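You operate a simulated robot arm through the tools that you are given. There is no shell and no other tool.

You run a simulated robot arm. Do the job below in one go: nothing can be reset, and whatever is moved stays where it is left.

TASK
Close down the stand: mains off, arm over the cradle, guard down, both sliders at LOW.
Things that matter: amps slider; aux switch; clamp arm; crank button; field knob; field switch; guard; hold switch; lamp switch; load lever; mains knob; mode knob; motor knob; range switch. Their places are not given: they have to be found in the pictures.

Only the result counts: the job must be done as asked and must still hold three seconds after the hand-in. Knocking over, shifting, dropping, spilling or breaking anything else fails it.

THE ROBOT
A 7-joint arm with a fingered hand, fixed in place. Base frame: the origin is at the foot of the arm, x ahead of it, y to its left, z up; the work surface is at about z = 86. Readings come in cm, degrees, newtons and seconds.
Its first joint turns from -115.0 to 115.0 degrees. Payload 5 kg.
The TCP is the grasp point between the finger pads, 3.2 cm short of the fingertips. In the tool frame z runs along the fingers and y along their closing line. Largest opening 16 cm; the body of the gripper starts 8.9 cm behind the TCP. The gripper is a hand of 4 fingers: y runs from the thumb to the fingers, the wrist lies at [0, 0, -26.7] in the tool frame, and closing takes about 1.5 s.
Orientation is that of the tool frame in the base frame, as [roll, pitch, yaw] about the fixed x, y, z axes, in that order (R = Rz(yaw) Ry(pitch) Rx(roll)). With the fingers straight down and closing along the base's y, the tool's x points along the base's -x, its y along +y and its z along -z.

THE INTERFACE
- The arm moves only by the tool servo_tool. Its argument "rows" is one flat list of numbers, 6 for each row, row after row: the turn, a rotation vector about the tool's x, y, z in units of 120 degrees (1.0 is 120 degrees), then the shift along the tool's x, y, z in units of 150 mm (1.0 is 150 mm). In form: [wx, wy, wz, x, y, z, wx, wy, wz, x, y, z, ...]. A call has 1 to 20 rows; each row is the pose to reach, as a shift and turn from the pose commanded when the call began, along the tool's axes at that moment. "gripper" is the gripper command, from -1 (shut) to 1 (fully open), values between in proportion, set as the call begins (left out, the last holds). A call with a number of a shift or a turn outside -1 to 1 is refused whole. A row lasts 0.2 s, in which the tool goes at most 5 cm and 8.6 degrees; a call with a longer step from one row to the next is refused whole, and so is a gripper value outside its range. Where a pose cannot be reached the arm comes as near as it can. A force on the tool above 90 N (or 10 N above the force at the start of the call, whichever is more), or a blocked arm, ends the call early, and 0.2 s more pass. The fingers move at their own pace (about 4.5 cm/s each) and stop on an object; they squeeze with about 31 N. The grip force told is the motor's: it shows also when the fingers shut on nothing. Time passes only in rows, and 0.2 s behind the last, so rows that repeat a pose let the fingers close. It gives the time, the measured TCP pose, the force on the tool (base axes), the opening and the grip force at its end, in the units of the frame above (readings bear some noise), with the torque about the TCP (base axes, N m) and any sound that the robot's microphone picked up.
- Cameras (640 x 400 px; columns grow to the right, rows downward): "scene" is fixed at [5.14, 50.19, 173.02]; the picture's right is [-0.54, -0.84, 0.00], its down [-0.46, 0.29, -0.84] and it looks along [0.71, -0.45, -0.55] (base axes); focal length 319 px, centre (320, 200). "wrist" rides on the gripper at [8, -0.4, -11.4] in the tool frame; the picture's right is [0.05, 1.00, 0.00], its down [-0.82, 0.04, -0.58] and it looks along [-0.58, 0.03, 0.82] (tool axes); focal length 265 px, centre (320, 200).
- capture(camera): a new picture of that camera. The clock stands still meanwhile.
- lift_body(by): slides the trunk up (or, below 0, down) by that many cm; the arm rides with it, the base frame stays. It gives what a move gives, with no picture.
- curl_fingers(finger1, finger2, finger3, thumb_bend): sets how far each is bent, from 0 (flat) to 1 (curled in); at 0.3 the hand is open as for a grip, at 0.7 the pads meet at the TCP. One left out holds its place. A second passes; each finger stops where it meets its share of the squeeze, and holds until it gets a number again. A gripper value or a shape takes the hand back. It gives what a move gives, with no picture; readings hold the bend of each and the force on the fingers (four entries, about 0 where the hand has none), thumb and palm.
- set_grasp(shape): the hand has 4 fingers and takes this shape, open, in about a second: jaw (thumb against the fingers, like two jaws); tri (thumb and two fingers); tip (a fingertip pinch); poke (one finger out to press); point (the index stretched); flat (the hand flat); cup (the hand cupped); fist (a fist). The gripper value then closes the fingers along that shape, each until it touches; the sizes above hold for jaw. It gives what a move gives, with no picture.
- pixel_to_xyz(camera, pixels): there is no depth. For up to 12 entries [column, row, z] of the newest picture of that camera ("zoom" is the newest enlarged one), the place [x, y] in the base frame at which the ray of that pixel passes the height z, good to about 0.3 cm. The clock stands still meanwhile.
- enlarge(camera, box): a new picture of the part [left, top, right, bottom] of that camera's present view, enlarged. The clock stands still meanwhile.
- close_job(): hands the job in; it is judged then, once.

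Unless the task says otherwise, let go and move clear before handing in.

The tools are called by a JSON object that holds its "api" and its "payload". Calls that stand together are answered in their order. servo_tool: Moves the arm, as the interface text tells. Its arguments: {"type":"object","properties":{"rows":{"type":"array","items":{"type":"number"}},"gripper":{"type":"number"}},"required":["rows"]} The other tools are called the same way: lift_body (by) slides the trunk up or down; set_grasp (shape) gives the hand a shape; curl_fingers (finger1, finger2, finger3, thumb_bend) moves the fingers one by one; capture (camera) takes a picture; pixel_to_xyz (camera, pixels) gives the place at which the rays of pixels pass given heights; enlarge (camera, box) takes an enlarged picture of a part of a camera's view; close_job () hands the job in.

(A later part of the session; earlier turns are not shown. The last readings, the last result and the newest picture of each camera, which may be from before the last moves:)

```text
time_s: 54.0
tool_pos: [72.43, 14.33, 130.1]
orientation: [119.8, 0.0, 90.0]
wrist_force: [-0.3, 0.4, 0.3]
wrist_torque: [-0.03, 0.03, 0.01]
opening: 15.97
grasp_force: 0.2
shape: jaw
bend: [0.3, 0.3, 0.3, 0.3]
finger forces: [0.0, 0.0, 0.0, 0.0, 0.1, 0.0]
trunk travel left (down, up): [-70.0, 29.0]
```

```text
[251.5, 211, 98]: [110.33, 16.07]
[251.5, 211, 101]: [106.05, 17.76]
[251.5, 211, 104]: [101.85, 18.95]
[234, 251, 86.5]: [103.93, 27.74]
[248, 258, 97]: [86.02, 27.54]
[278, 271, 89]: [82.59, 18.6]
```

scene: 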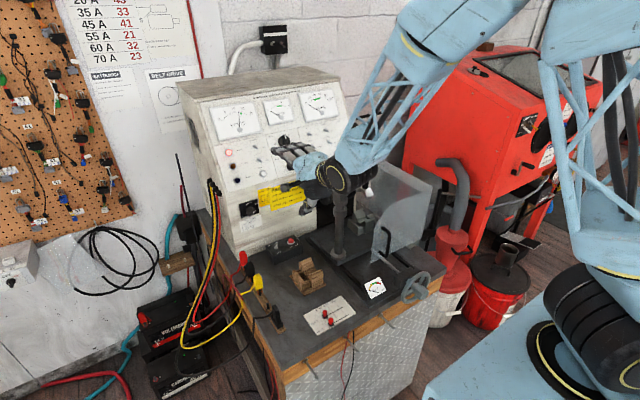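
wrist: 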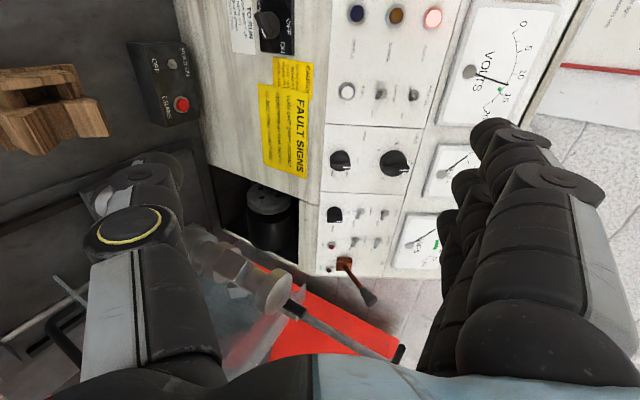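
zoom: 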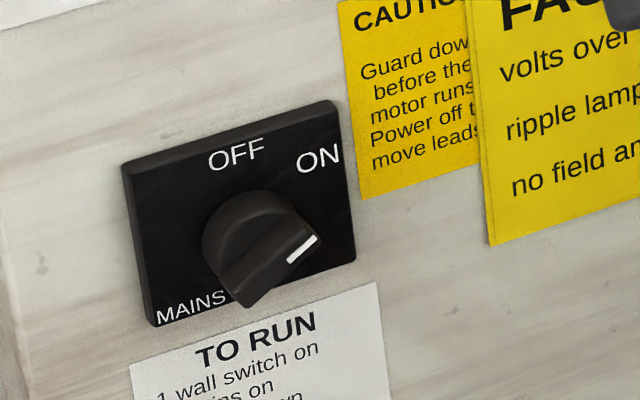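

The pointer is ≈60° clockwise from OFF, so I need ≈60° counter-clockwise. I'll finish pitching to horizontal while moving to y≈20.

{"api": "servo_tool", "payload": {"rows": [-0.0625, 0, 0, 0.09, 0.2, -0.0152, -0.125, 0, 0, 0.18, 0.4, -0.0607, -0.1875, 0, 0, 0.27, 0.62, -0.1355, -0.25, 0, 0, 0.36, 0.83, -0.2385, -0.25, 0, 0, 0.36, 0.89, -0.2385]}}

{"api": "capture", "payload": {"camera": "wrist"}}

{"api": "capture", "payload": {"camera": "scene"}}

```text
time_s: 55.2
tool_pos: [75.96, 19.75, 143.45]
orientation: [89.9, -0.1, 90.0]
wrist_force: [0.1, -0.1, -0.2]
wrist_torque: [0.0, 0.01, -0.01]
opening: 15.99
grasp_force: 0.0
shape: jaw
bend: [0.3, 0.3, 0.3, 0.3]
finger forces: [0.0, 0.0, 0.1, 0.1, 0.0, 0.1]
trunk travel left (down, up): [-70.0, 29.0]
```

```text
taken
```

wrist: 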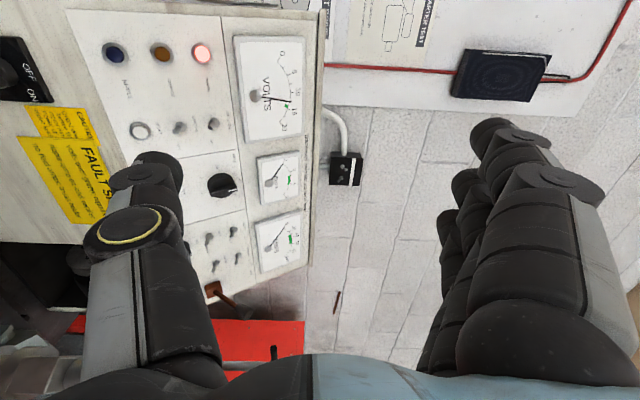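

```text
taken
```

scene: 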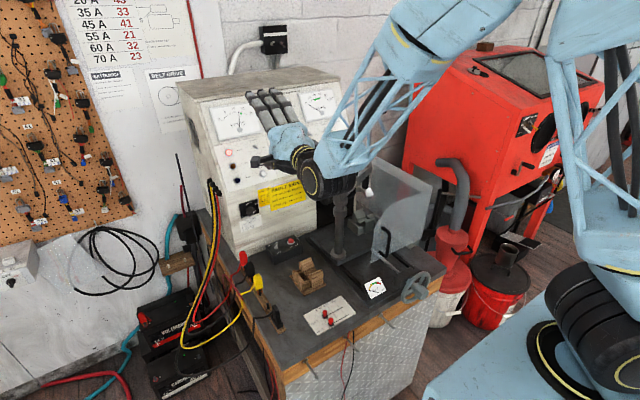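

Hand is horizontal. Lowering toward the knob height at x≈76.

{"api": "servo_tool", "payload": {"rows": [0, 0, 0, 0, -0.3, 0, 0, 0, 0, 0, -0.6, 0, 0, 0, 0, 0, -0.9, 0]}}

{"api": "servo_tool", "payload": {"rows": [0, 0, 0, 0, -0.3, 0, 0, 0, 0, 0, -0.6, 0, 0, 0, 0, 0, -0.9, 0]}}

{"api": "capture", "payload": {"camera": "wrist"}}

{"api": "capture", "payload": {"camera": "scene"}}

{"api": "enlarge", "payload": {"camera": "wrist", "box": [160, 20, 320, 130]}}

```text
time_s: 56.0
tool_pos: [76.44, 19.87, 129.75]
orientation: [90.0, 0.1, 90.0]
wrist_force: [0.0, 0.4, 0.2]
wrist_torque: [-0.01, -0.03, -0.02]
opening: 15.98
grasp_force: 0.0
shape: jaw
bend: [0.3, 0.3, 0.3, 0.3]
finger forces: [0.1, 0.0, 0.0, 0.0, 0.0, 0.0]
trunk travel left (down, up): [-70.0, 29.0]
```

```text
time_s: 56.8
tool_pos: [76.22, 19.72, 116.28]
orientation: [90.1, 0.1, 90.0]
wrist_force: [0.4, 0.4, 0.1]
wrist_torque: [0.0, 0.01, -0.02]
opening: 15.98
grasp_force: 0.1
shape: jaw
bend: [0.3, 0.3, 0.3, 0.3]
finger forces: [0.0, 0.0, 0.1, 0.0, 0.1, 0.0]
trunk travel left (down, up): [-70.0, 29.0]
```

```text
taken
```

wrist: 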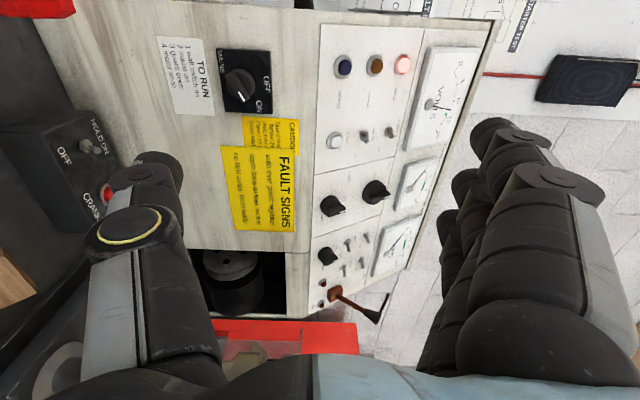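

```text
taken
```

scene: 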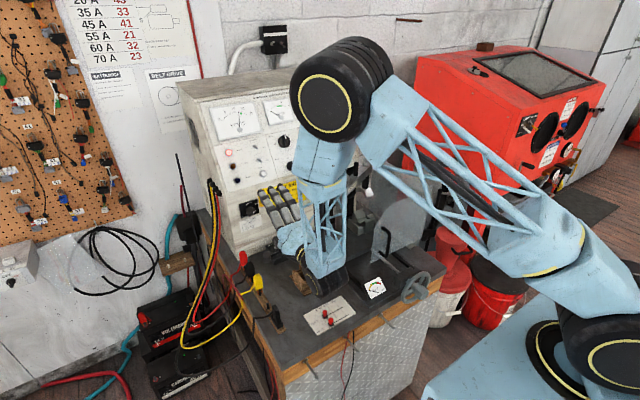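

```text
3.64 times, centred on (240, 75) of wrist
```

zoom: 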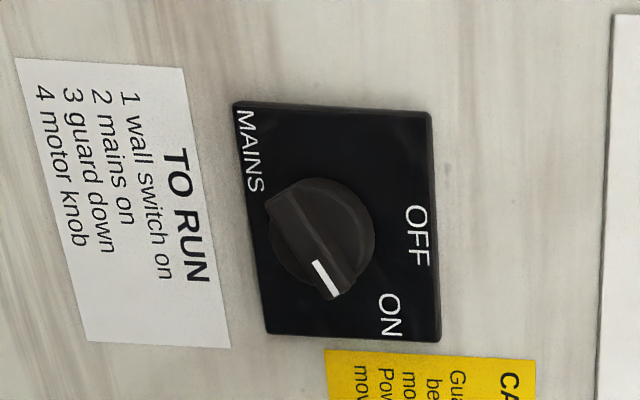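

Using three views the knob centre is about (99.2, 20.0, 106.3). I'll lower to that height and narrow the hand, still short of the panel.

{"api": "servo_tool", "payload": {"rows": [0, 0, 0, 0, -0.3, 0, 0, 0, 0, 0.01, -0.6, 0, 0, 0, 0, 0.015, -0.667, 0.1, 0, 0, 0, 0.015, -0.667, 0.3], "gripper": 0.1}}

{"api": "capture", "payload": {"camera": "wrist"}}

{"api": "capture", "payload": {"camera": "scene"}}

{"api": "enlarge", "payload": {"camera": "scene", "box": [220, 170, 360, 290]}}

```text
time_s: 57.8
tool_pos: [80.66, 20.32, 106.42]
orientation: [90.0, 0.1, 90.1]
wrist_force: [0.3, -0.3, -0.4]
wrist_torque: [-0.02, -0.05, -0.02]
opening: 8.89
grasp_force: 0.1
shape: jaw
bend: [0.72, 0.72, 0.72, 0.7]
finger forces: [0.0, 0.1, 0.1, 0.0, 0.1, 0.1]
trunk travel left (down, up): [-70.0, 29.0]
```

```text
taken
```

wrist: 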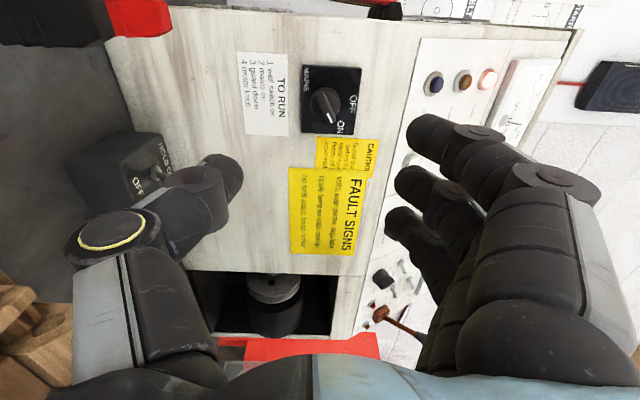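

```text
taken
```

scene: 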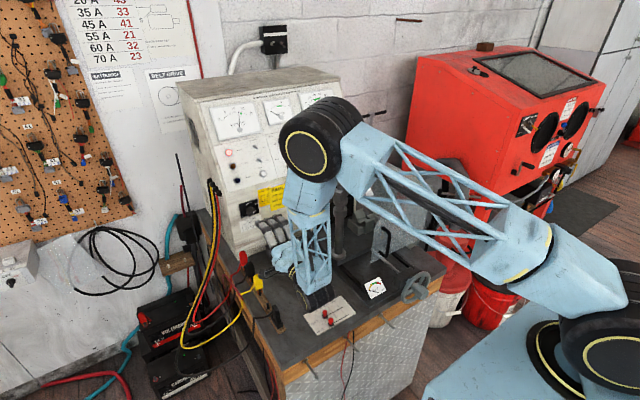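

```text
3.33 times, centred on (290, 230) of scene
```

zoom: 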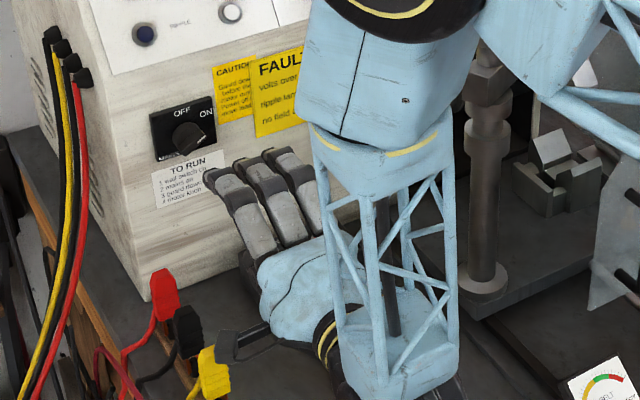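

The knob is at wrist (326,102) from here; zooming for a finer estimate.

{"api": "enlarge", "payload": {"camera": "wrist", "box": [280, 50, 400, 150]}}

{"api": "enlarge", "payload": {"camera": "scene", "box": [236, 195, 276, 225]}}

{"api": "pixel_to_xyz", "payload": {"camera": "wrist", "pixels": [[326, 104, 106.8], [326, 104, 107.2], [305, 66, 103.5], [360, 66, 110]]}}

```text
4.00 times, centred on (340, 100) of wrist
```

zoom: 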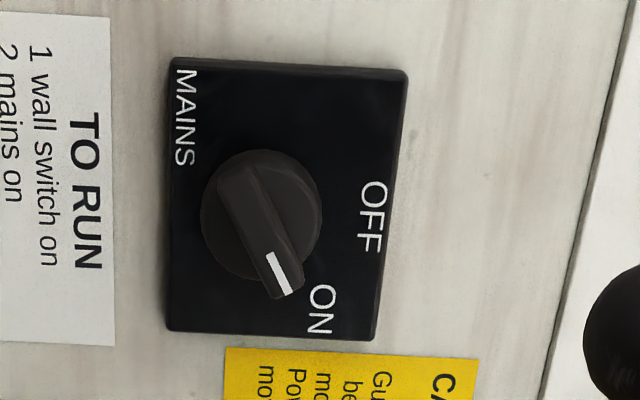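

```text
13.33 times, centred on (256, 210) of scene
```

zoom: 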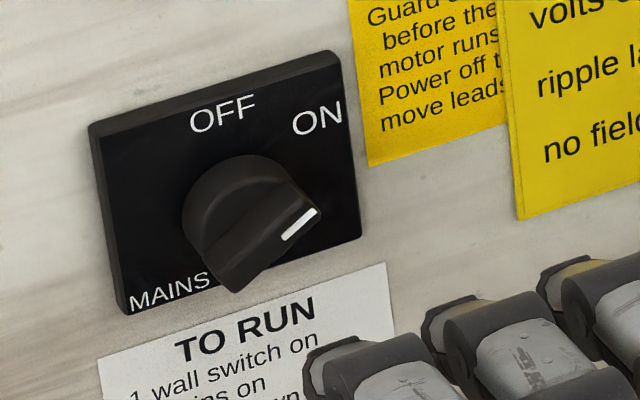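

```text
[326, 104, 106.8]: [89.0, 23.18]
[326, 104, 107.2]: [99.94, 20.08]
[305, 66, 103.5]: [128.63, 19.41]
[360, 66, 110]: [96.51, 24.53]
```

Knob is +0.6 cm above the tool axis, pointer ≈63° clockwise from up. I'll roll the hand 24° counter-clockwise to close across the pointer ridge, correct height, and advance to x≈91.

{"api": "servo_tool", "payload": {"rows": [0, 0, -0.067, -0.005, 0.02, 0.1, 0, 0, -0.133, -0.01, 0.04, 0.3, 0, 0, -0.2, -0.01, 0.04, 0.5, 0, 0, -0.2, -0.01, 0.04, 0.68], "gripper": 0.0}}

{"api": "capture", "payload": {"camera": "wrist"}}

{"api": "enlarge", "payload": {"camera": "scene", "box": [220, 180, 320, 260]}}

```text
time_s: 58.8
tool_pos: [90.67, 20.04, 106.97]
orientation: [90.0, 24.2, 90.1]
wrist_force: [0.2, 0.5, 1.0]
wrist_torque: [0.0, 0.0, 0.02]
opening: 8.08
grasp_force: 0.1
shape: jaw
bend: [0.72, 0.72, 0.72, 0.7]
finger forces: [0.0, 0.0, 0.0, 0.1, 0.1, 0.0]
trunk travel left (down, up): [-70.0, 29.0]
```

```text
taken
```

wrist: 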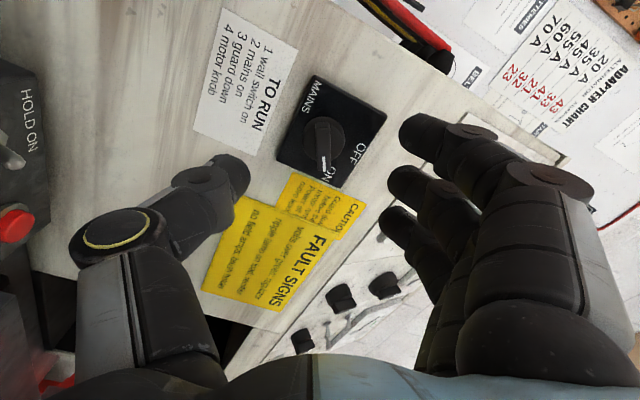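

```text
5.00 times, centred on (270, 220) of scene
```

zoom: 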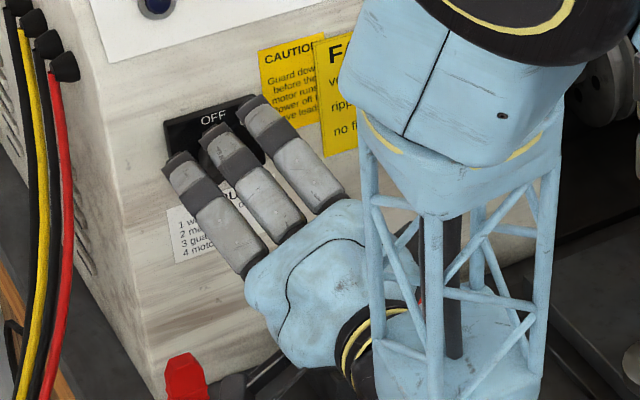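

The ridge now lies across the closing line (wrist (315,120)–(323,170)), centred between thumb and fingers. Advancing 3 cm and checking.

{"api": "servo_tool", "payload": {"rows": [0, 0, 0, 0, 0, 0.1, 0, 0, 0, 0, 0, 0.2]}}

{"api": "capture", "payload": {"camera": "wrist"}}

{"api": "enlarge", "payload": {"camera": "scene", "box": [220, 180, 320, 260]}}

```text
time_s: 59.4
tool_pos: [93.8, 20.09, 107.07]
orientation: [89.9, 23.9, 90.1]
wrist_force: [0.4, -0.2, 0.4]
wrist_torque: [0.0, -0.01, 0.01]
opening: 8.08
grasp_force: 0.2
shape: jaw
bend: [0.72, 0.72, 0.72, 0.7]
finger forces: [0.1, 0.0, 0.0, 0.0, 0.1, 0.1]
trunk travel left (down, up): [-70.0, 29.0]
```

```text
taken
```

wrist: 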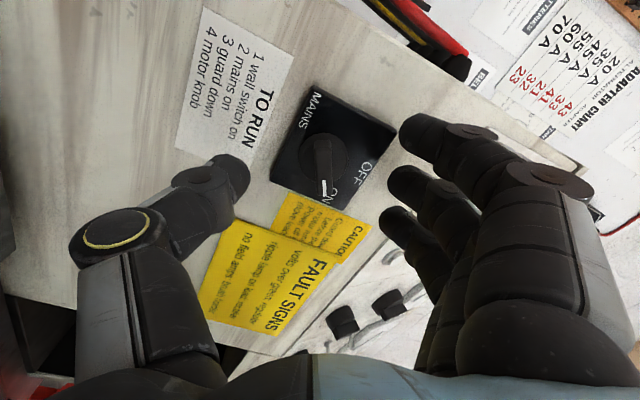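

```text
5.00 times, centred on (270, 220) of scene
```

zoom: 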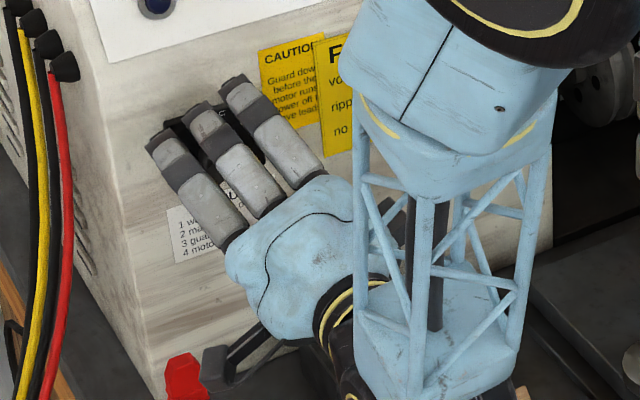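

Knob front is about 3.7 cm ahead of the TCP (x≈97.5). Advancing in small steps while watching force.

{"api": "servo_tool", "payload": {"rows": [0, 0, 0, 0, 0, 0.05, 0, 0, 0, 0, 0, 0.1]}}

{"api": "servo_tool", "payload": {"rows": [0, 0, 0, 0, 0, 0.03]}}

{"api": "capture", "payload": {"camera": "wrist"}}

{"api": "enlarge", "payload": {"camera": "scene", "box": [230, 185, 310, 245]}}

```text
time_s: 60.0
tool_pos: [95.27, 20.14, 107.05]
orientation: [90.1, 24.1, 90.2]
wrist_force: [0.3, -0.8, 1.4]
wrist_torque: [0.02, 0.04, -0.02]
opening: 8.08
grasp_force: 0.1
shape: jaw
bend: [0.72, 0.72, 0.72, 0.7]
finger forces: [0.0, 0.0, 0.0, 0.0, 0.0, 0.0]
trunk travel left (down, up): [-70.0, 29.0]
```

```text
time_s: 60.4
tool_pos: [95.65, 20.0, 107.08]
orientation: [90.1, 24.1, 90.0]
wrist_force: [-1.0, 0.1, 0.4]
wrist_torque: [0.03, -0.11, -0.03]
opening: 8.05
grasp_force: 0.0
shape: jaw
bend: [0.72, 0.72, 0.72, 0.7]
finger forces: [0.4, 0.6, 0.9, 0.1, 0.0, 0.0]
trunk travel left (down, up): [-70.0, 29.0]
```

```text
taken
```

wrist: 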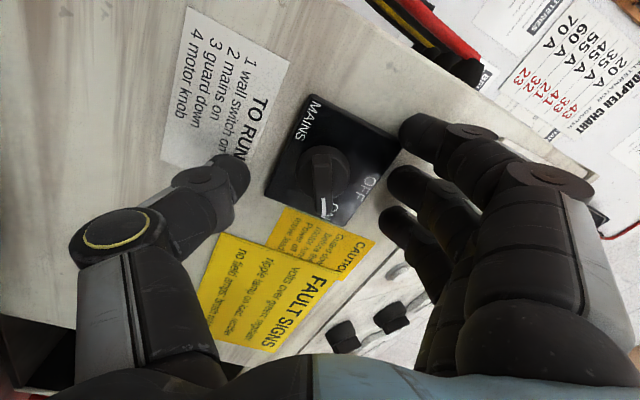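

```text
6.67 times, centred on (270, 215) of scene
```

zoom: 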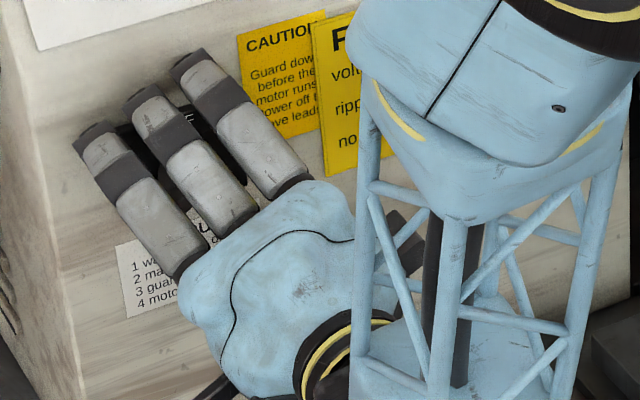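

All three fingertips just touched the panel (0.4–0.9 N). I'll back off 0.45 cm and close on the pointer ridge.

{"api": "servo_tool", "payload": {"rows": [0, 0, 0, 0, 0, -0.03, 0, 0, 0, 0, 0, -0.03]}}

{"api": "servo_tool", "payload": {"rows": [0, 0, 0, 0, 0, 0, 0, 0, 0, 0, 0, 0, 0, 0, 0, 0, 0, 0, 0, 0, 0, 0, 0, 0, 0, 0, 0, 0, 0, 0, 0, 0, 0, 0, 0, 0, 0, 0, 0, 0, 0, 0], "gripper": -1}}

{"api": "capture", "payload": {"camera": "wrist"}}

{"api": "enlarge", "payload": {"camera": "scene", "box": [230, 185, 310, 245]}}

```text
time_s: 61.0
tool_pos: [95.31, 20.03, 107.06]
orientation: [89.9, 24.0, 90.1]
wrist_force: [0.3, 0.1, -0.7]
wrist_torque: [0.03, -0.01, 0.02]
opening: 8.04
grasp_force: 0.1
shape: jaw
bend: [0.72, 0.72, 0.72, 0.7]
finger forces: [0.0, 0.0, 0.1, 0.0, 0.0, 0.1]
trunk travel left (down, up): [-70.0, 29.0]
```

```text
time_s: 62.6
tool_pos: [95.19, 19.99, 107.13]
orientation: [90.0, 24.1, 90.1]
wrist_force: [-6.5, 4.8, 3.2]
wrist_torque: [0.2, -0.1, 0.08]
opening: 4.37
grasp_force: 30.9
shape: jaw
bend: [0.73, 0.74, 0.73, 0.7]
finger forces: [12.0, 11.0, 12.0, 0.1, 26.4, 0.0]
trunk travel left (down, up): [-70.0, 29.0]
```

```text
taken
```

wrist: 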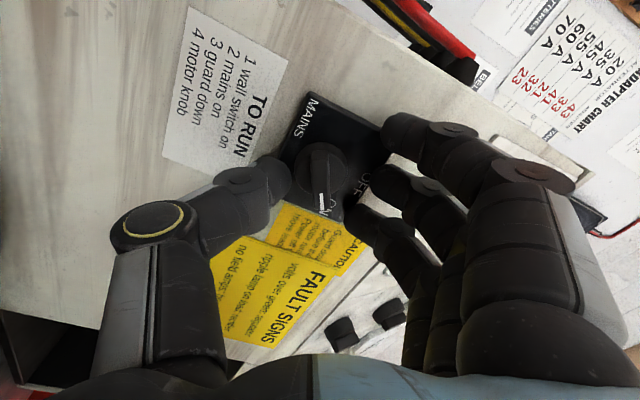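

```text
6.67 times, centred on (270, 215) of scene
```

zoom: 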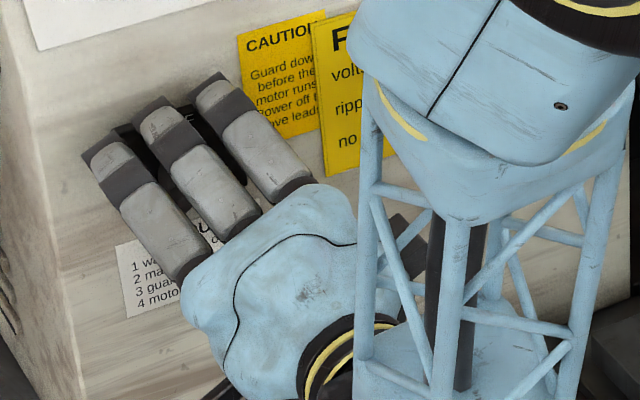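

Gripped at 4.4 cm opening with 31 N. I'll turn 24° counter-clockwise and see whether the pointer follows.

{"api": "servo_tool", "payload": {"rows": [0, 0, -0.05, 0, 0, -0.01, 0, 0, -0.1, 0, 0, -0.01, 0, 0, -0.15, 0, 0, -0.01, 0, 0, -0.2, 0, 0, -0.01]}}

{"api": "capture", "payload": {"camera": "wrist"}}

{"api": "enlarge", "payload": {"camera": "wrist", "box": [240, 80, 420, 260]}}

```text
time_s: 63.6
tool_pos: [95.03, 20.54, 106.48]
orientation: [90.7, 48.2, 90.9]
wrist_force: [-8.5, 25.3, -28.8]
wrist_torque: [3.7, 0.83, 0.78]
opening: 4.47
grasp_force: 30.9
shape: jaw
bend: [0.76, 0.71, 0.71, 0.7]
finger forces: [0.0, 13.3, 41.1, 0.0, 75.1, 0.1]
trunk travel left (down, up): [-70.0, 29.0]
```

```text
taken
```

wrist: 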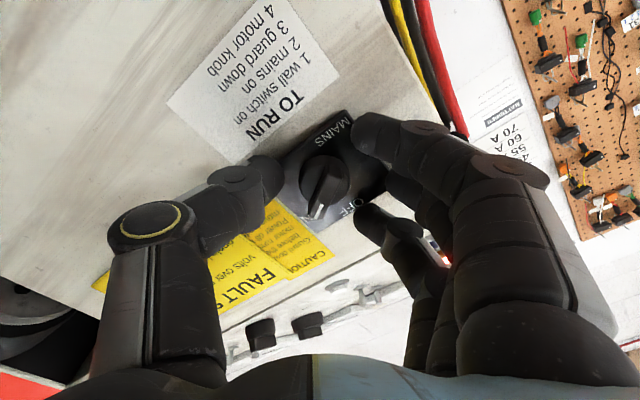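

```text
2.22 times, centred on (330, 170) of wrist
```

zoom: 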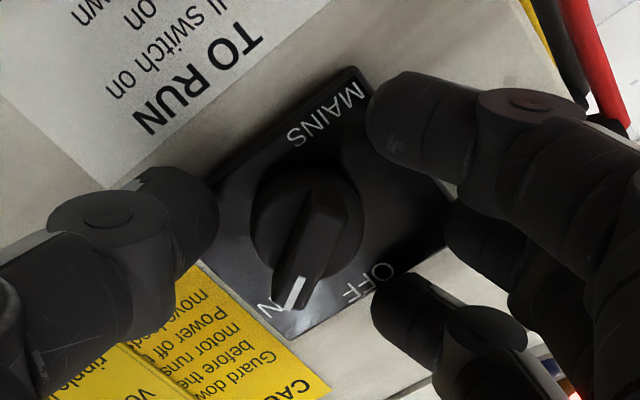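

The hand is twisting the switch plate's edges, not the knob (torque 3.7 N m). I'll turn straight back, open, and retreat so the tips clear the plate's thickness.

{"api": "servo_tool", "payload": {"rows": [0, 0, 0.05, 0, 0, 0, 0, 0, 0.1, 0, 0, 0, 0, 0, 0.15, 0, 0, 0, 0, 0, 0.2, 0, 0, 0]}}

{"api": "servo_tool", "payload": {"rows": [0, 0, 0, 0, 0, 0, 0, 0, 0, 0, 0, 0, 0, 0, 0, 0, 0, 0, 0, 0, 0, 0, 0, 0, 0, 0, 0, 0, 0, -0.06, 0, 0, 0, 0, 0, -0.1], "gripper": 0.0}}

{"api": "capture", "payload": {"camera": "wrist"}}

{"api": "enlarge", "payload": {"camera": "wrist", "box": [230, 70, 430, 230]}}

```text
time_s: 64.6
tool_pos: [95.19, 19.34, 107.33]
orientation: [89.8, 24.1, 89.6]
wrist_force: [-14.1, -8.3, -6.9]
wrist_torque: [0.01, 0.32, -0.34]
opening: 3.97
grasp_force: 31.3
shape: jaw
bend: [0.76, 0.74, 0.73, 0.7]
finger forces: [0.9, 9.8, 9.8, 0.1, 29.3, 0.1]
trunk travel left (down, up): [-70.0, 29.0]
```

```text
time_s: 66.0
tool_pos: [93.6, 19.93, 107.04]
orientation: [90.0, 24.0, 90.1]
wrist_force: [-0.2, 0.6, -1.0]
wrist_torque: [0.02, 0.0, -0.02]
opening: 7.91
grasp_force: 0.0
shape: jaw
bend: [0.72, 0.72, 0.72, 0.7]
finger forces: [0.0, 0.1, 0.1, 0.1, 0.0, 0.0]
trunk travel left (down, up): [-70.0, 29.0]
```

```text
taken
```

wrist: 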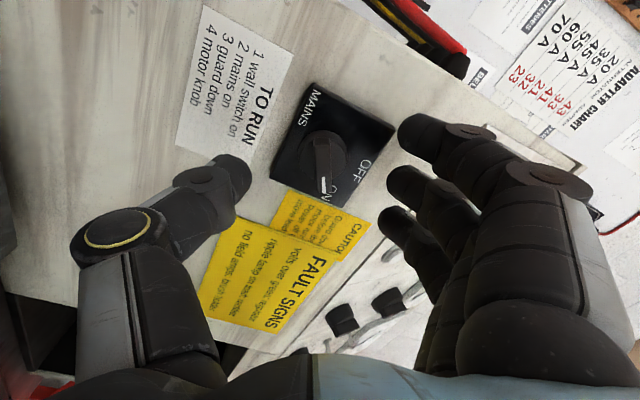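

```text
2.50 times, centred on (330, 150) of wrist
```

zoom: 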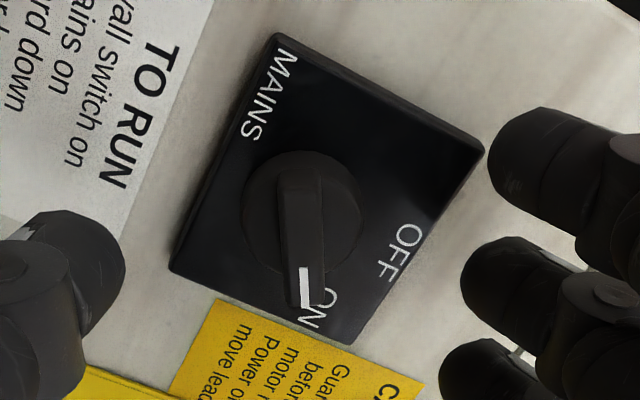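

The knob is untouched and still at ON. Now advancing only to TCP x≈94.2 and closing there, checking opening and push-back force.

{"api": "servo_tool", "payload": {"rows": [0, 0, 0, 0, 0, 0.035, 0, 0, 0, 0, 0, 0.035, 0, 0, 0, 0, 0, 0.035, 0, 0, 0, 0, 0, 0.035, 0, 0, 0, 0, 0, 0.035, 0, 0, 0, 0, 0, 0.035, 0, 0, 0, 0, 0, 0.035], "gripper": -1}}

{"api": "capture", "payload": {"camera": "wrist"}}

{"api": "enlarge", "payload": {"camera": "wrist", "box": [230, 70, 430, 230]}}

```text
time_s: 67.6
tool_pos: [93.89, 20.01, 106.84]
orientation: [90.2, 24.1, 90.1]
wrist_force: [-7.5, -1.9, -7.0]
wrist_torque: [-0.02, -0.11, 0.12]
opening: 0.13
grasp_force: 31.0
shape: jaw
bend: [0.69, 0.73, 0.69, 0.7]
finger forces: [0.0, 19.5, 0.0, 0.1, 20.6, 0.0]
trunk travel left (down, up): [-70.0, 29.0]
```

```text
taken
```

wrist: 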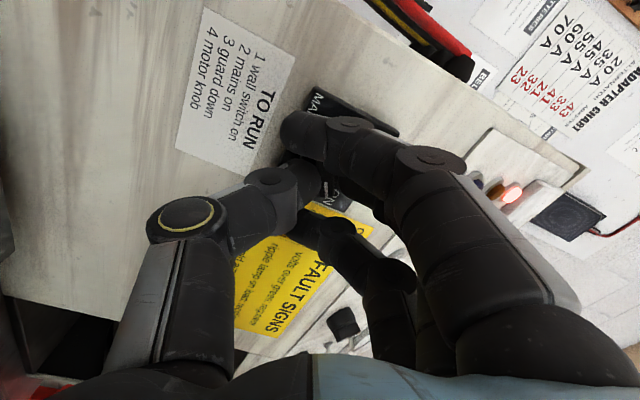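

```text
2.50 times, centred on (330, 150) of wrist
```

zoom: 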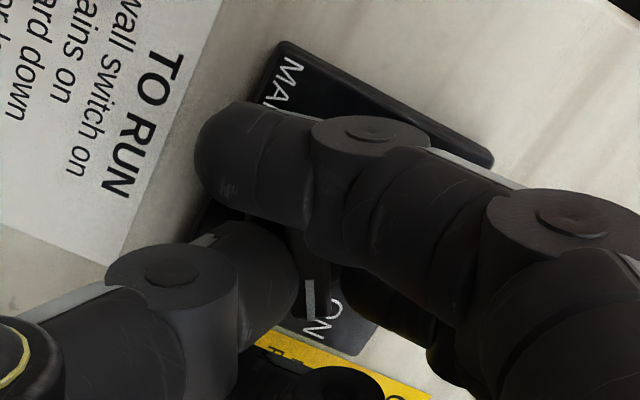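

Only the middle finger and thumb (≈20 N each) are bearing, with the pointer ridge visible between them. Turning 16° as a trial.

{"api": "servo_tool", "payload": {"rows": [0, 0, -0.033, 0, 0, 0, 0, 0, -0.067, 0, 0, 0, 0, 0, -0.1, 0, 0, 0, 0, 0, -0.133, 0, 0, 0]}}

{"api": "enlarge", "payload": {"camera": "wrist", "box": [230, 70, 430, 230]}}

```text
time_s: 68.6
tool_pos: [93.91, 19.92, 107.06]
orientation: [90.0, 40.1, 90.0]
wrist_force: [-18.3, -4.0, -8.4]
wrist_torque: [-0.04, 0.01, 0.14]
opening: 0.12
grasp_force: 31.2
shape: jaw
bend: [0.69, 0.73, 0.69, 0.7]
finger forces: [0.1, 23.1, 0.0, 0.0, 24.0, 0.0]
trunk travel left (down, up): [-70.0, 29.0]
```

```text
2.50 times, centred on (330, 150) of wrist
```

zoom: 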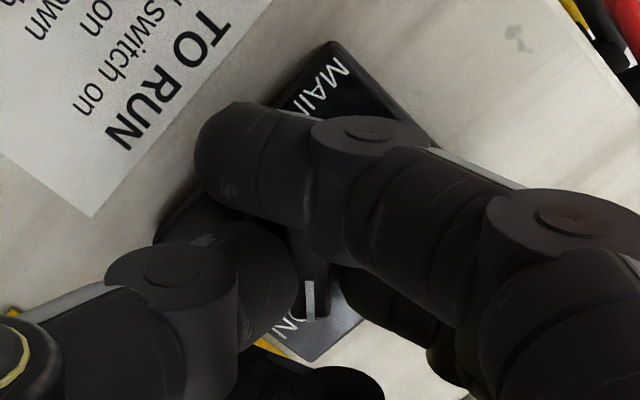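

The pointer stays fixed in the hand's frame while the plate turns – the knob is rotating. Continuing 30° more, easing the forward pressure slightly.

{"api": "servo_tool", "payload": {"rows": [0, 0, -0.042, 0, 0, -0.005, 0, 0, -0.083, 0, 0, -0.005, 0, 0, -0.125, 0, 0, -0.005, 0, 0, -0.167, 0, 0, -0.005, 0, 0, -0.208, 0, 0, -0.005, 0, 0, -0.25, 0, 0, -0.005]}}

{"api": "enlarge", "payload": {"camera": "wrist", "box": [230, 70, 430, 230]}}

{"api": "capture", "payload": {"camera": "scene"}}

```text
time_s: 70.0
tool_pos: [93.98, 19.92, 107.34]
orientation: [89.6, 70.1, 89.7]
wrist_force: [-13.0, -5.8, 2.9]
wrist_torque: [-0.02, -0.22, 0.29]
opening: 0.09
grasp_force: 30.7
shape: jaw
bend: [0.69, 0.73, 0.69, 0.7]
finger forces: [0.0, 25.5, 0.0, 0.1, 19.2, 0.1]
trunk travel left (down, up): [-70.0, 29.0]
```

```text
2.50 times, centred on (330, 150) of wrist
```

zoom: 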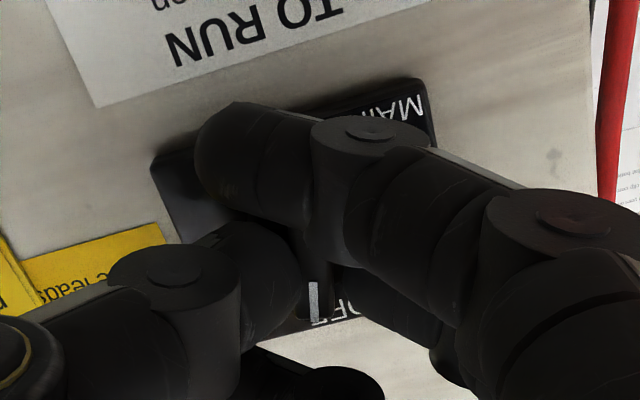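

```text
taken
```

scene: 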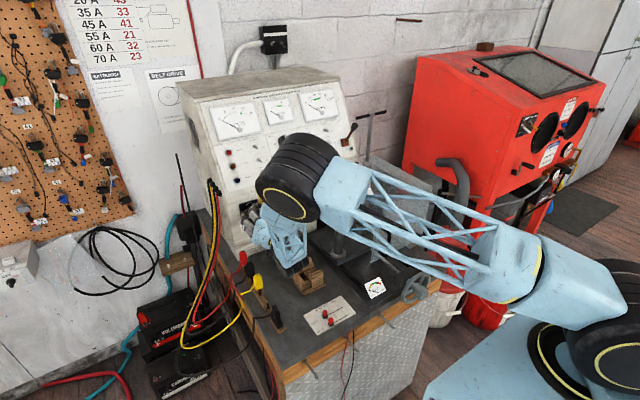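

The power lamp at (228,153) has gone dark. The pointer is still ≈20° from straight up; turning 18° more while watching torque.

{"api": "servo_tool", "payload": {"rows": [0, 0, -0.04, 0, 0, -0.005, 0, 0, -0.08, 0, 0, -0.005, 0, 0, -0.115, 0, 0, -0.005]}}

{"api": "enlarge", "payload": {"camera": "wrist", "box": [230, 70, 430, 230]}}

{"api": "enlarge", "payload": {"camera": "scene", "box": [200, 80, 360, 220]}}

```text
time_s: 70.8
tool_pos: [93.9, 19.96, 107.31]
orientation: [88.9, 83.8, 88.9]
wrist_force: [-7.4, -4.0, 8.5]
wrist_torque: [0.27, -0.29, 0.3]
opening: 0.05
grasp_force: 31.4
shape: jaw
bend: [0.69, 0.72, 0.69, 0.7]
finger forces: [0.1, 25.2, 0.0, 0.0, 17.2, 0.0]
trunk travel left (down, up): [-70.0, 29.0]
```

```text
2.50 times, centred on (330, 150) of wrist
```

zoom: 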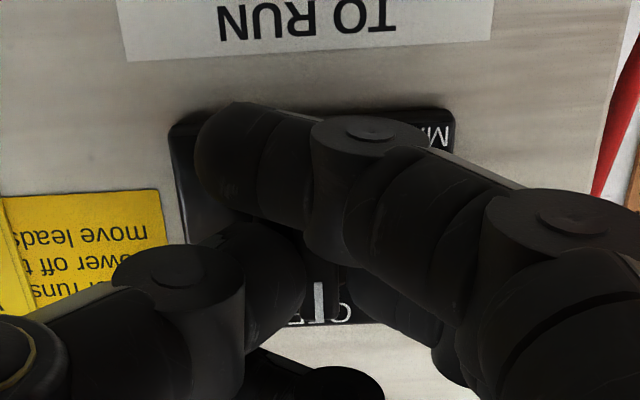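

```text
2.86 times, centred on (280, 150) of scene
```

zoom: 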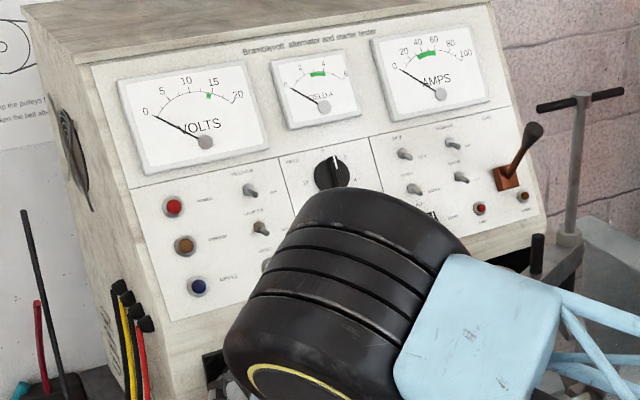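

The pointer now lines up with OFF (wrist (320,300)) and the torque is rising at its stop; lamp and volts are at zero. Releasing and backing off.

{"api": "servo_tool", "payload": {"rows": [0, 0, 0.02, 0, 0, 0, 0, 0, 0.02, 0, 0, 0, 0, 0, 0.02, 0, 0, 0, 0, 0, 0.02, 0, 0, 0, 0, 0, 0.02, 0, 0, 0, 0, 0, 0.02, 0, 0, -0.1, 0, 0, 0.02, 0, 0, -0.3], "gripper": 0.0}}

{"api": "capture", "payload": {"camera": "wrist"}}

{"api": "capture", "payload": {"camera": "scene"}}

{"api": "enlarge", "payload": {"camera": "wrist", "box": [230, 50, 430, 210]}}

```text
time_s: 72.4
tool_pos: [89.46, 19.94, 106.92]
orientation: [89.9, 81.4, 89.9]
wrist_force: [-0.3, 0.8, 1.2]
wrist_torque: [-0.01, -0.01, -0.04]
opening: 7.91
grasp_force: 0.0
shape: jaw
bend: [0.72, 0.72, 0.72, 0.7]
finger forces: [0.0, 0.0, 0.1, 0.0, 0.0, 0.1]
trunk travel left (down, up): [-70.0, 29.0]
```

```text
taken
```

wrist: 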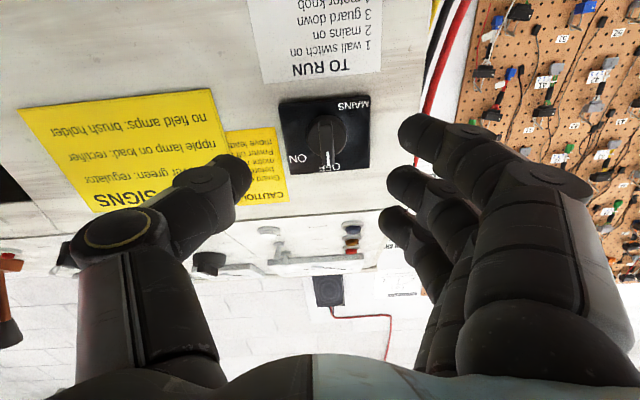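

```text
taken
```

scene: 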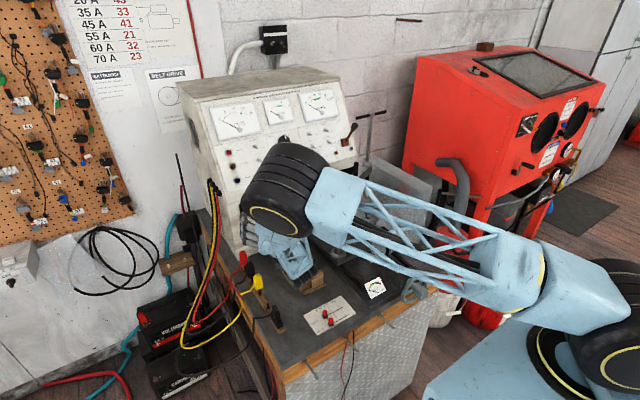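

```text
2.50 times, centred on (330, 130) of wrist
```

zoom: 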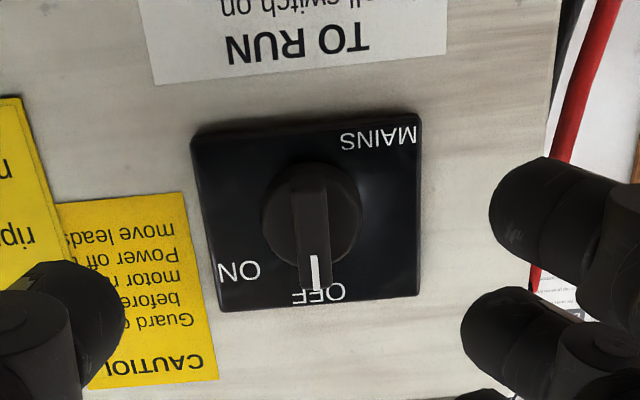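

Mains is at OFF. I'll retreat straight back, then up, and check that everything else is undisturbed.

{"api": "servo_tool", "payload": {"rows": [0, 0, 0, 0, 0, -0.3, 0, 0, 0, 0, 0, -0.6, 0, 0, 0, -0.2, 0, -0.8, 0, 0, 0, -0.5, 0, -0.8, 0, 0, 0, -0.8, 0, -0.8]}}

{"api": "servo_tool", "payload": {"rows": [0, 0, 0, -0.3, 0, 0, 0, 0, 0, -0.6, 0, 0, 0, 0, 0, -0.9, 0, 0]}}

{"api": "servo_tool", "payload": {"rows": [0, 0, 0, -0.2, -0.25, 0, 0, 0, 0, -0.4, -0.5, 0, 0, 0, 0, -0.5, -0.75, -0.1]}}

{"api": "capture", "payload": {"camera": "scene"}}

{"api": "capture", "payload": {"camera": "wrist"}}

```text
time_s: 73.6
tool_pos: [77.56, 18.11, 119.33]
orientation: [90.1, 81.4, 90.1]
wrist_force: [-0.3, 0.2, 1.1]
wrist_torque: [0.01, 0.0, 0.02]
opening: 7.94
grasp_force: 0.1
shape: jaw
bend: [0.72, 0.72, 0.72, 0.7]
finger forces: [0.0, 0.0, 0.0, 0.0, 0.0, 0.0]
trunk travel left (down, up): [-70.0, 29.0]
```

```text
time_s: 74.4
tool_pos: [77.49, 16.01, 132.41]
orientation: [90.1, 81.4, 90.2]
wrist_force: [-0.1, -0.7, 0.7]
wrist_torque: [-0.02, 0.0, 0.04]
opening: 7.94
grasp_force: 0.0
shape: jaw
bend: [0.72, 0.72, 0.72, 0.7]
finger forces: [0.0, 0.1, 0.0, 0.1, 0.0, 0.0]
trunk travel left (down, up): [-70.0, 29.0]
```

```text
time_s: 75.2
tool_pos: [75.87, 3.99, 138.2]
orientation: [89.8, 81.4, 89.9]
wrist_force: [0.1, 0.0, -0.1]
wrist_torque: [-0.04, 0.0, 0.07]
opening: 7.96
grasp_force: 0.0
shape: jaw
bend: [0.72, 0.72, 0.72, 0.7]
finger forces: [0.0, 0.0, 0.0, 0.1, 0.0, 0.1]
trunk travel left (down, up): [-70.0, 29.0]
```

```text
taken
```

scene: 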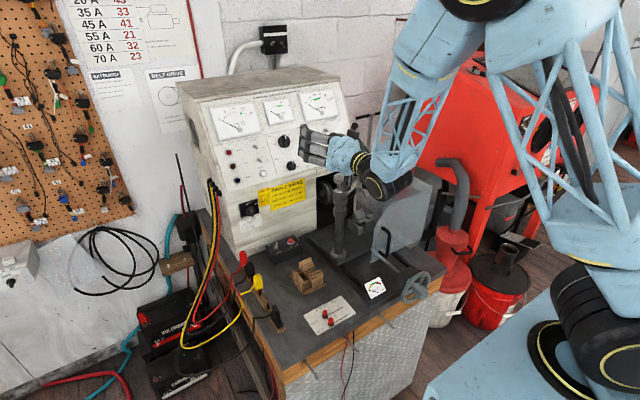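

```text
taken
```

wrist: 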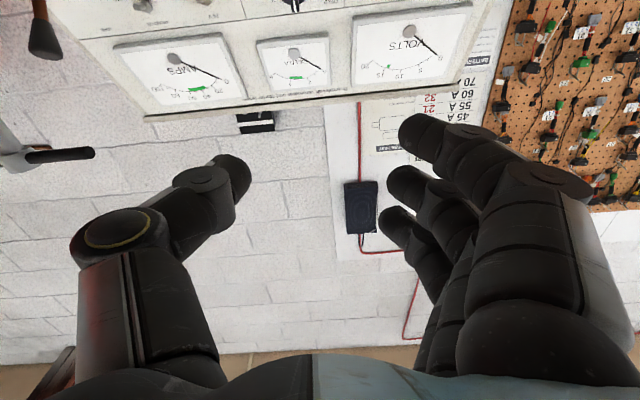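

Everything looks in place; I'll move the hand further back and inspect all items.

{"api": "servo_tool", "payload": {"rows": [0, 0, 0, -0.1, 0, -0.3, 0, 0, 0, -0.2, 0, -0.55]}}

{"api": "enlarge", "payload": {"camera": "scene", "box": [200, 80, 360, 220]}}

{"api": "enlarge", "payload": {"camera": "scene", "box": [310, 100, 450, 260]}}

{"api": "enlarge", "payload": {"camera": "scene", "box": [230, 220, 400, 340]}}

{"api": "enlarge", "payload": {"camera": "scene", "box": [310, 290, 358, 330]}}

{"api": "enlarge", "payload": {"camera": "scene", "box": [232, 190, 280, 225]}}

```text
time_s: 75.8
tool_pos: [67.88, 3.42, 140.97]
orientation: [90.2, 81.3, 90.1]
wrist_force: [0.0, -1.2, -0.7]
wrist_torque: [0.01, -0.05, 0.04]
opening: 7.94
grasp_force: 0.0
shape: jaw
bend: [0.72, 0.72, 0.72, 0.7]
finger forces: [0.1, 0.1, 0.0, 0.0, 0.0, 0.0]
trunk travel left (down, up): [-70.0, 29.0]
```

```text
2.86 times, centred on (280, 150) of scene
```

zoom: 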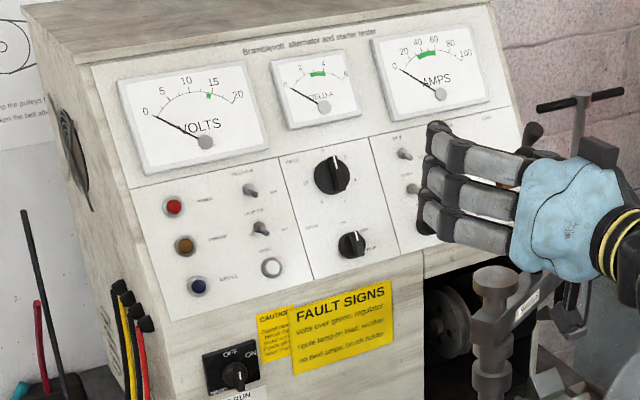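

```text
2.50 times, centred on (380, 180) of scene
```

zoom: 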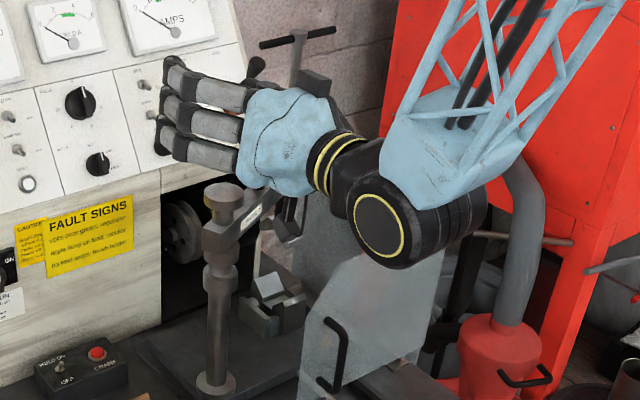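

```text
3.33 times, centred on (315, 280) of scene
```

zoom: 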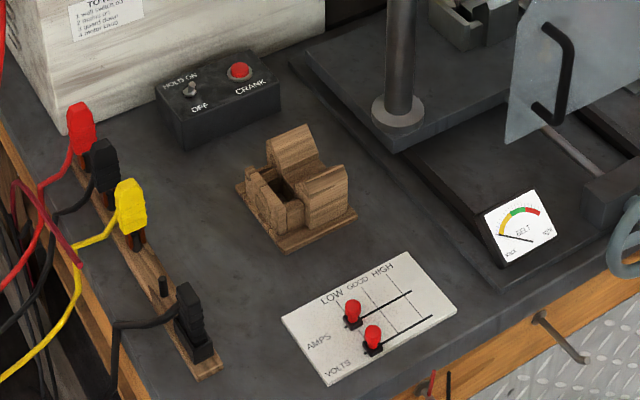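

```text
10.00 times, centred on (334, 310) of scene
```

zoom: 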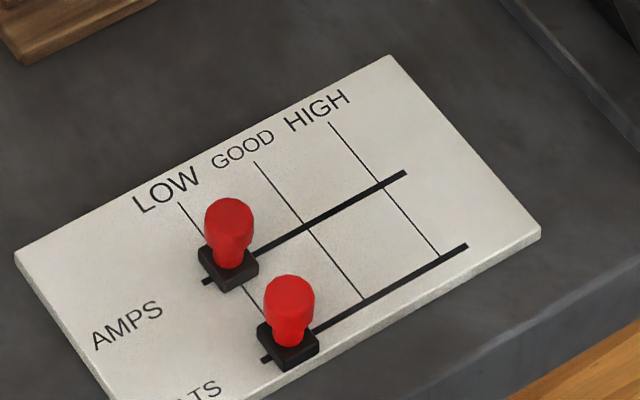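

```text
11.43 times, centred on (256, 208) of scene
```

zoom: 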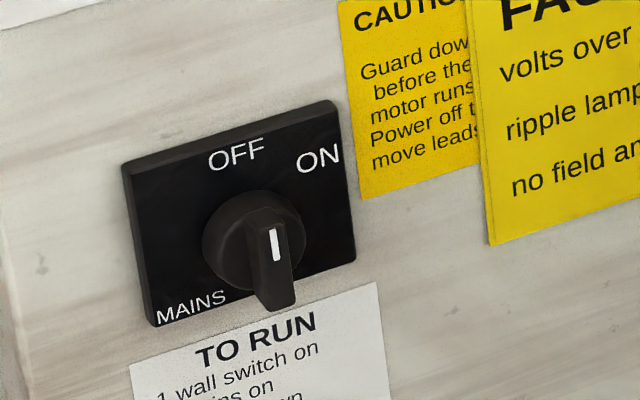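

All four states look right: knob at OFF, both sliders at LOW, guard down, meters at zero. One last look at the clamp arm with the hand moved aside.

{"api": "servo_tool", "payload": {"rows": [0, 0, 0, -0.25, 0, -0.1, 0, 0, 0, -0.5, 0, -0.2, 0, 0, 0, -0.75, 0, -0.3, 0, 0, 0, -0.95, 0, -0.4]}}

{"api": "capture", "payload": {"camera": "scene"}}

{"api": "enlarge", "payload": {"camera": "scene", "box": [310, 100, 450, 260]}}

```text
time_s: 76.8
tool_pos: [61.82, 1.19, 155.53]
orientation: [90.4, 81.5, 90.4]
wrist_force: [0.1, -0.9, 0.3]
wrist_torque: [0.0, 0.01, 0.05]
opening: 8.01
grasp_force: 0.1
shape: jaw
bend: [0.72, 0.72, 0.72, 0.7]
finger forces: [0.1, 0.1, 0.0, 0.0, 0.0, 0.0]
out of reach, approached as far as the arm can: row 1, 2, 3, 4
trunk travel left (down, up): [-70.0, 29.0]
```

```text
taken
```

scene: 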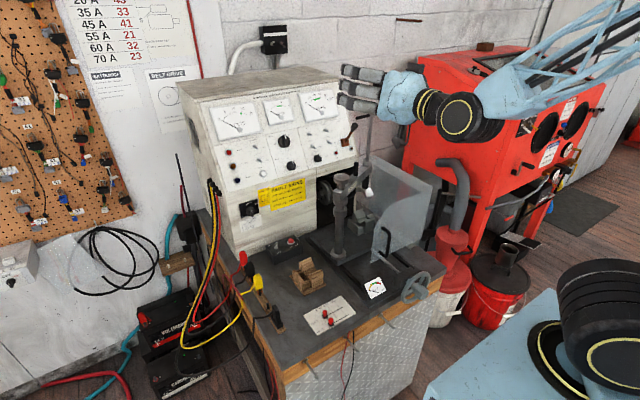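

```text
2.50 times, centred on (380, 180) of scene
```

zoom: 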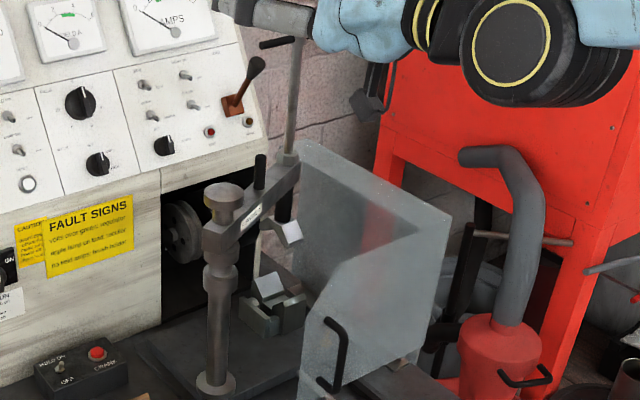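

All looks right, but I want a stricter check of the clamp foot over the cradle, viewed along y. I'll roll the hand back and move forward to a viewpoint above x≈86.

{"api": "servo_tool", "payload": {"rows": [0, 0, 0.0678, 0, 0, 0.09, 0, 0, 0.1356, 0, 0, 0.18, 0, 0, 0.2034, 0, 0, 0.27, 0, 0, 0.2712, 0, 0, 0.36, 0, 0, 0.339, 0, 0, 0.45, 0, 0, 0.4068, 0, 0, 0.54, 0, 0, 0.4746, 0, 0, 0.63, 0, 0, 0.5424, 0, 0, 0.72, 0, 0, 0.6102, 0, 0, 0.81, 0, 0, 0.678, 0, 0, 0.9]}}

```text
time_s: 79.0
tool_pos: [75.5, 1.34, 155.37]
orientation: [89.9, -0.1, 90.2]
wrist_force: [0.3, -0.3, 0.2]
wrist_torque: [0.01, -0.01, 0.03]
opening: 7.99
grasp_force: 0.0
shape: jaw
bend: [0.72, 0.72, 0.72, 0.7]
finger forces: [0.0, 0.0, 0.0, 0.1, 0.0, 0.1]
trunk travel left (down, up): [-70.0, 29.0]
```

{"api": "servo_tool", "payload": {"rows": [0.0625, 0, 0, 0, -0.05, 0.06, 0.125, 0, 0, 0, -0.1, 0.12, 0.1875, 0, 0, 0, -0.15, 0.18, 0.25, 0, 0, 0, -0.2, 0.24, 0.3125, 0, 0, 0, -0.25, 0.3, 0.375, 0, 0, 0, -0.3, 0.36, 0.4375, 0, 0, 0, -0.35, 0.42, 0.5, 0, 0, 0, -0.4, 0.48, 0.5625, 0, 0, 0, -0.45, 0.54, 0.625, 0, 0, 0, -0.5, 0.6, 0.6875, 0, 0, 0, -0.55, 0.66, 0.75, 0, 0, 0, -0.6, 0.7]}}

{"api": "capture", "payload": {"camera": "wrist"}}

{"api": "enlarge", "payload": {"camera": "wrist", "box": [220, 60, 420, 220]}}

```text
time_s: 81.6
tool_pos: [86.24, 1.32, 146.14]
orientation: [-179.8, 0.0, 90.0]
wrist_force: [0.8, -0.1, 0.3]
wrist_torque: [0.03, 0.08, 0.0]
opening: 8.02
grasp_force: 0.0
shape: jaw
bend: [0.72, 0.72, 0.72, 0.7]
finger forces: [0.0, 0.0, 0.0, 0.0, 0.1, 0.0]
trunk travel left (down, up): [-70.0, 29.0]
```

```text
taken
```

wrist: 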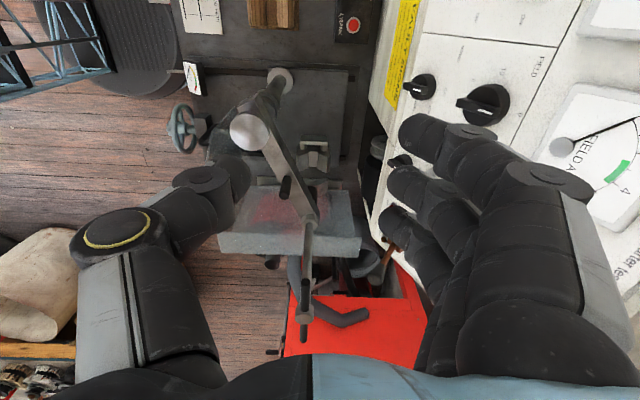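

```text
2.50 times, centred on (320, 140) of wrist
```

zoom: 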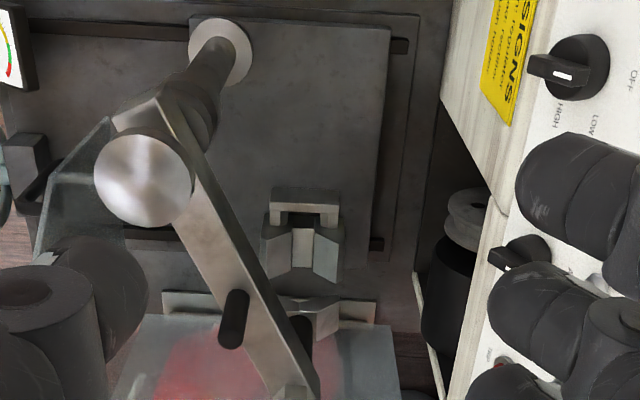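

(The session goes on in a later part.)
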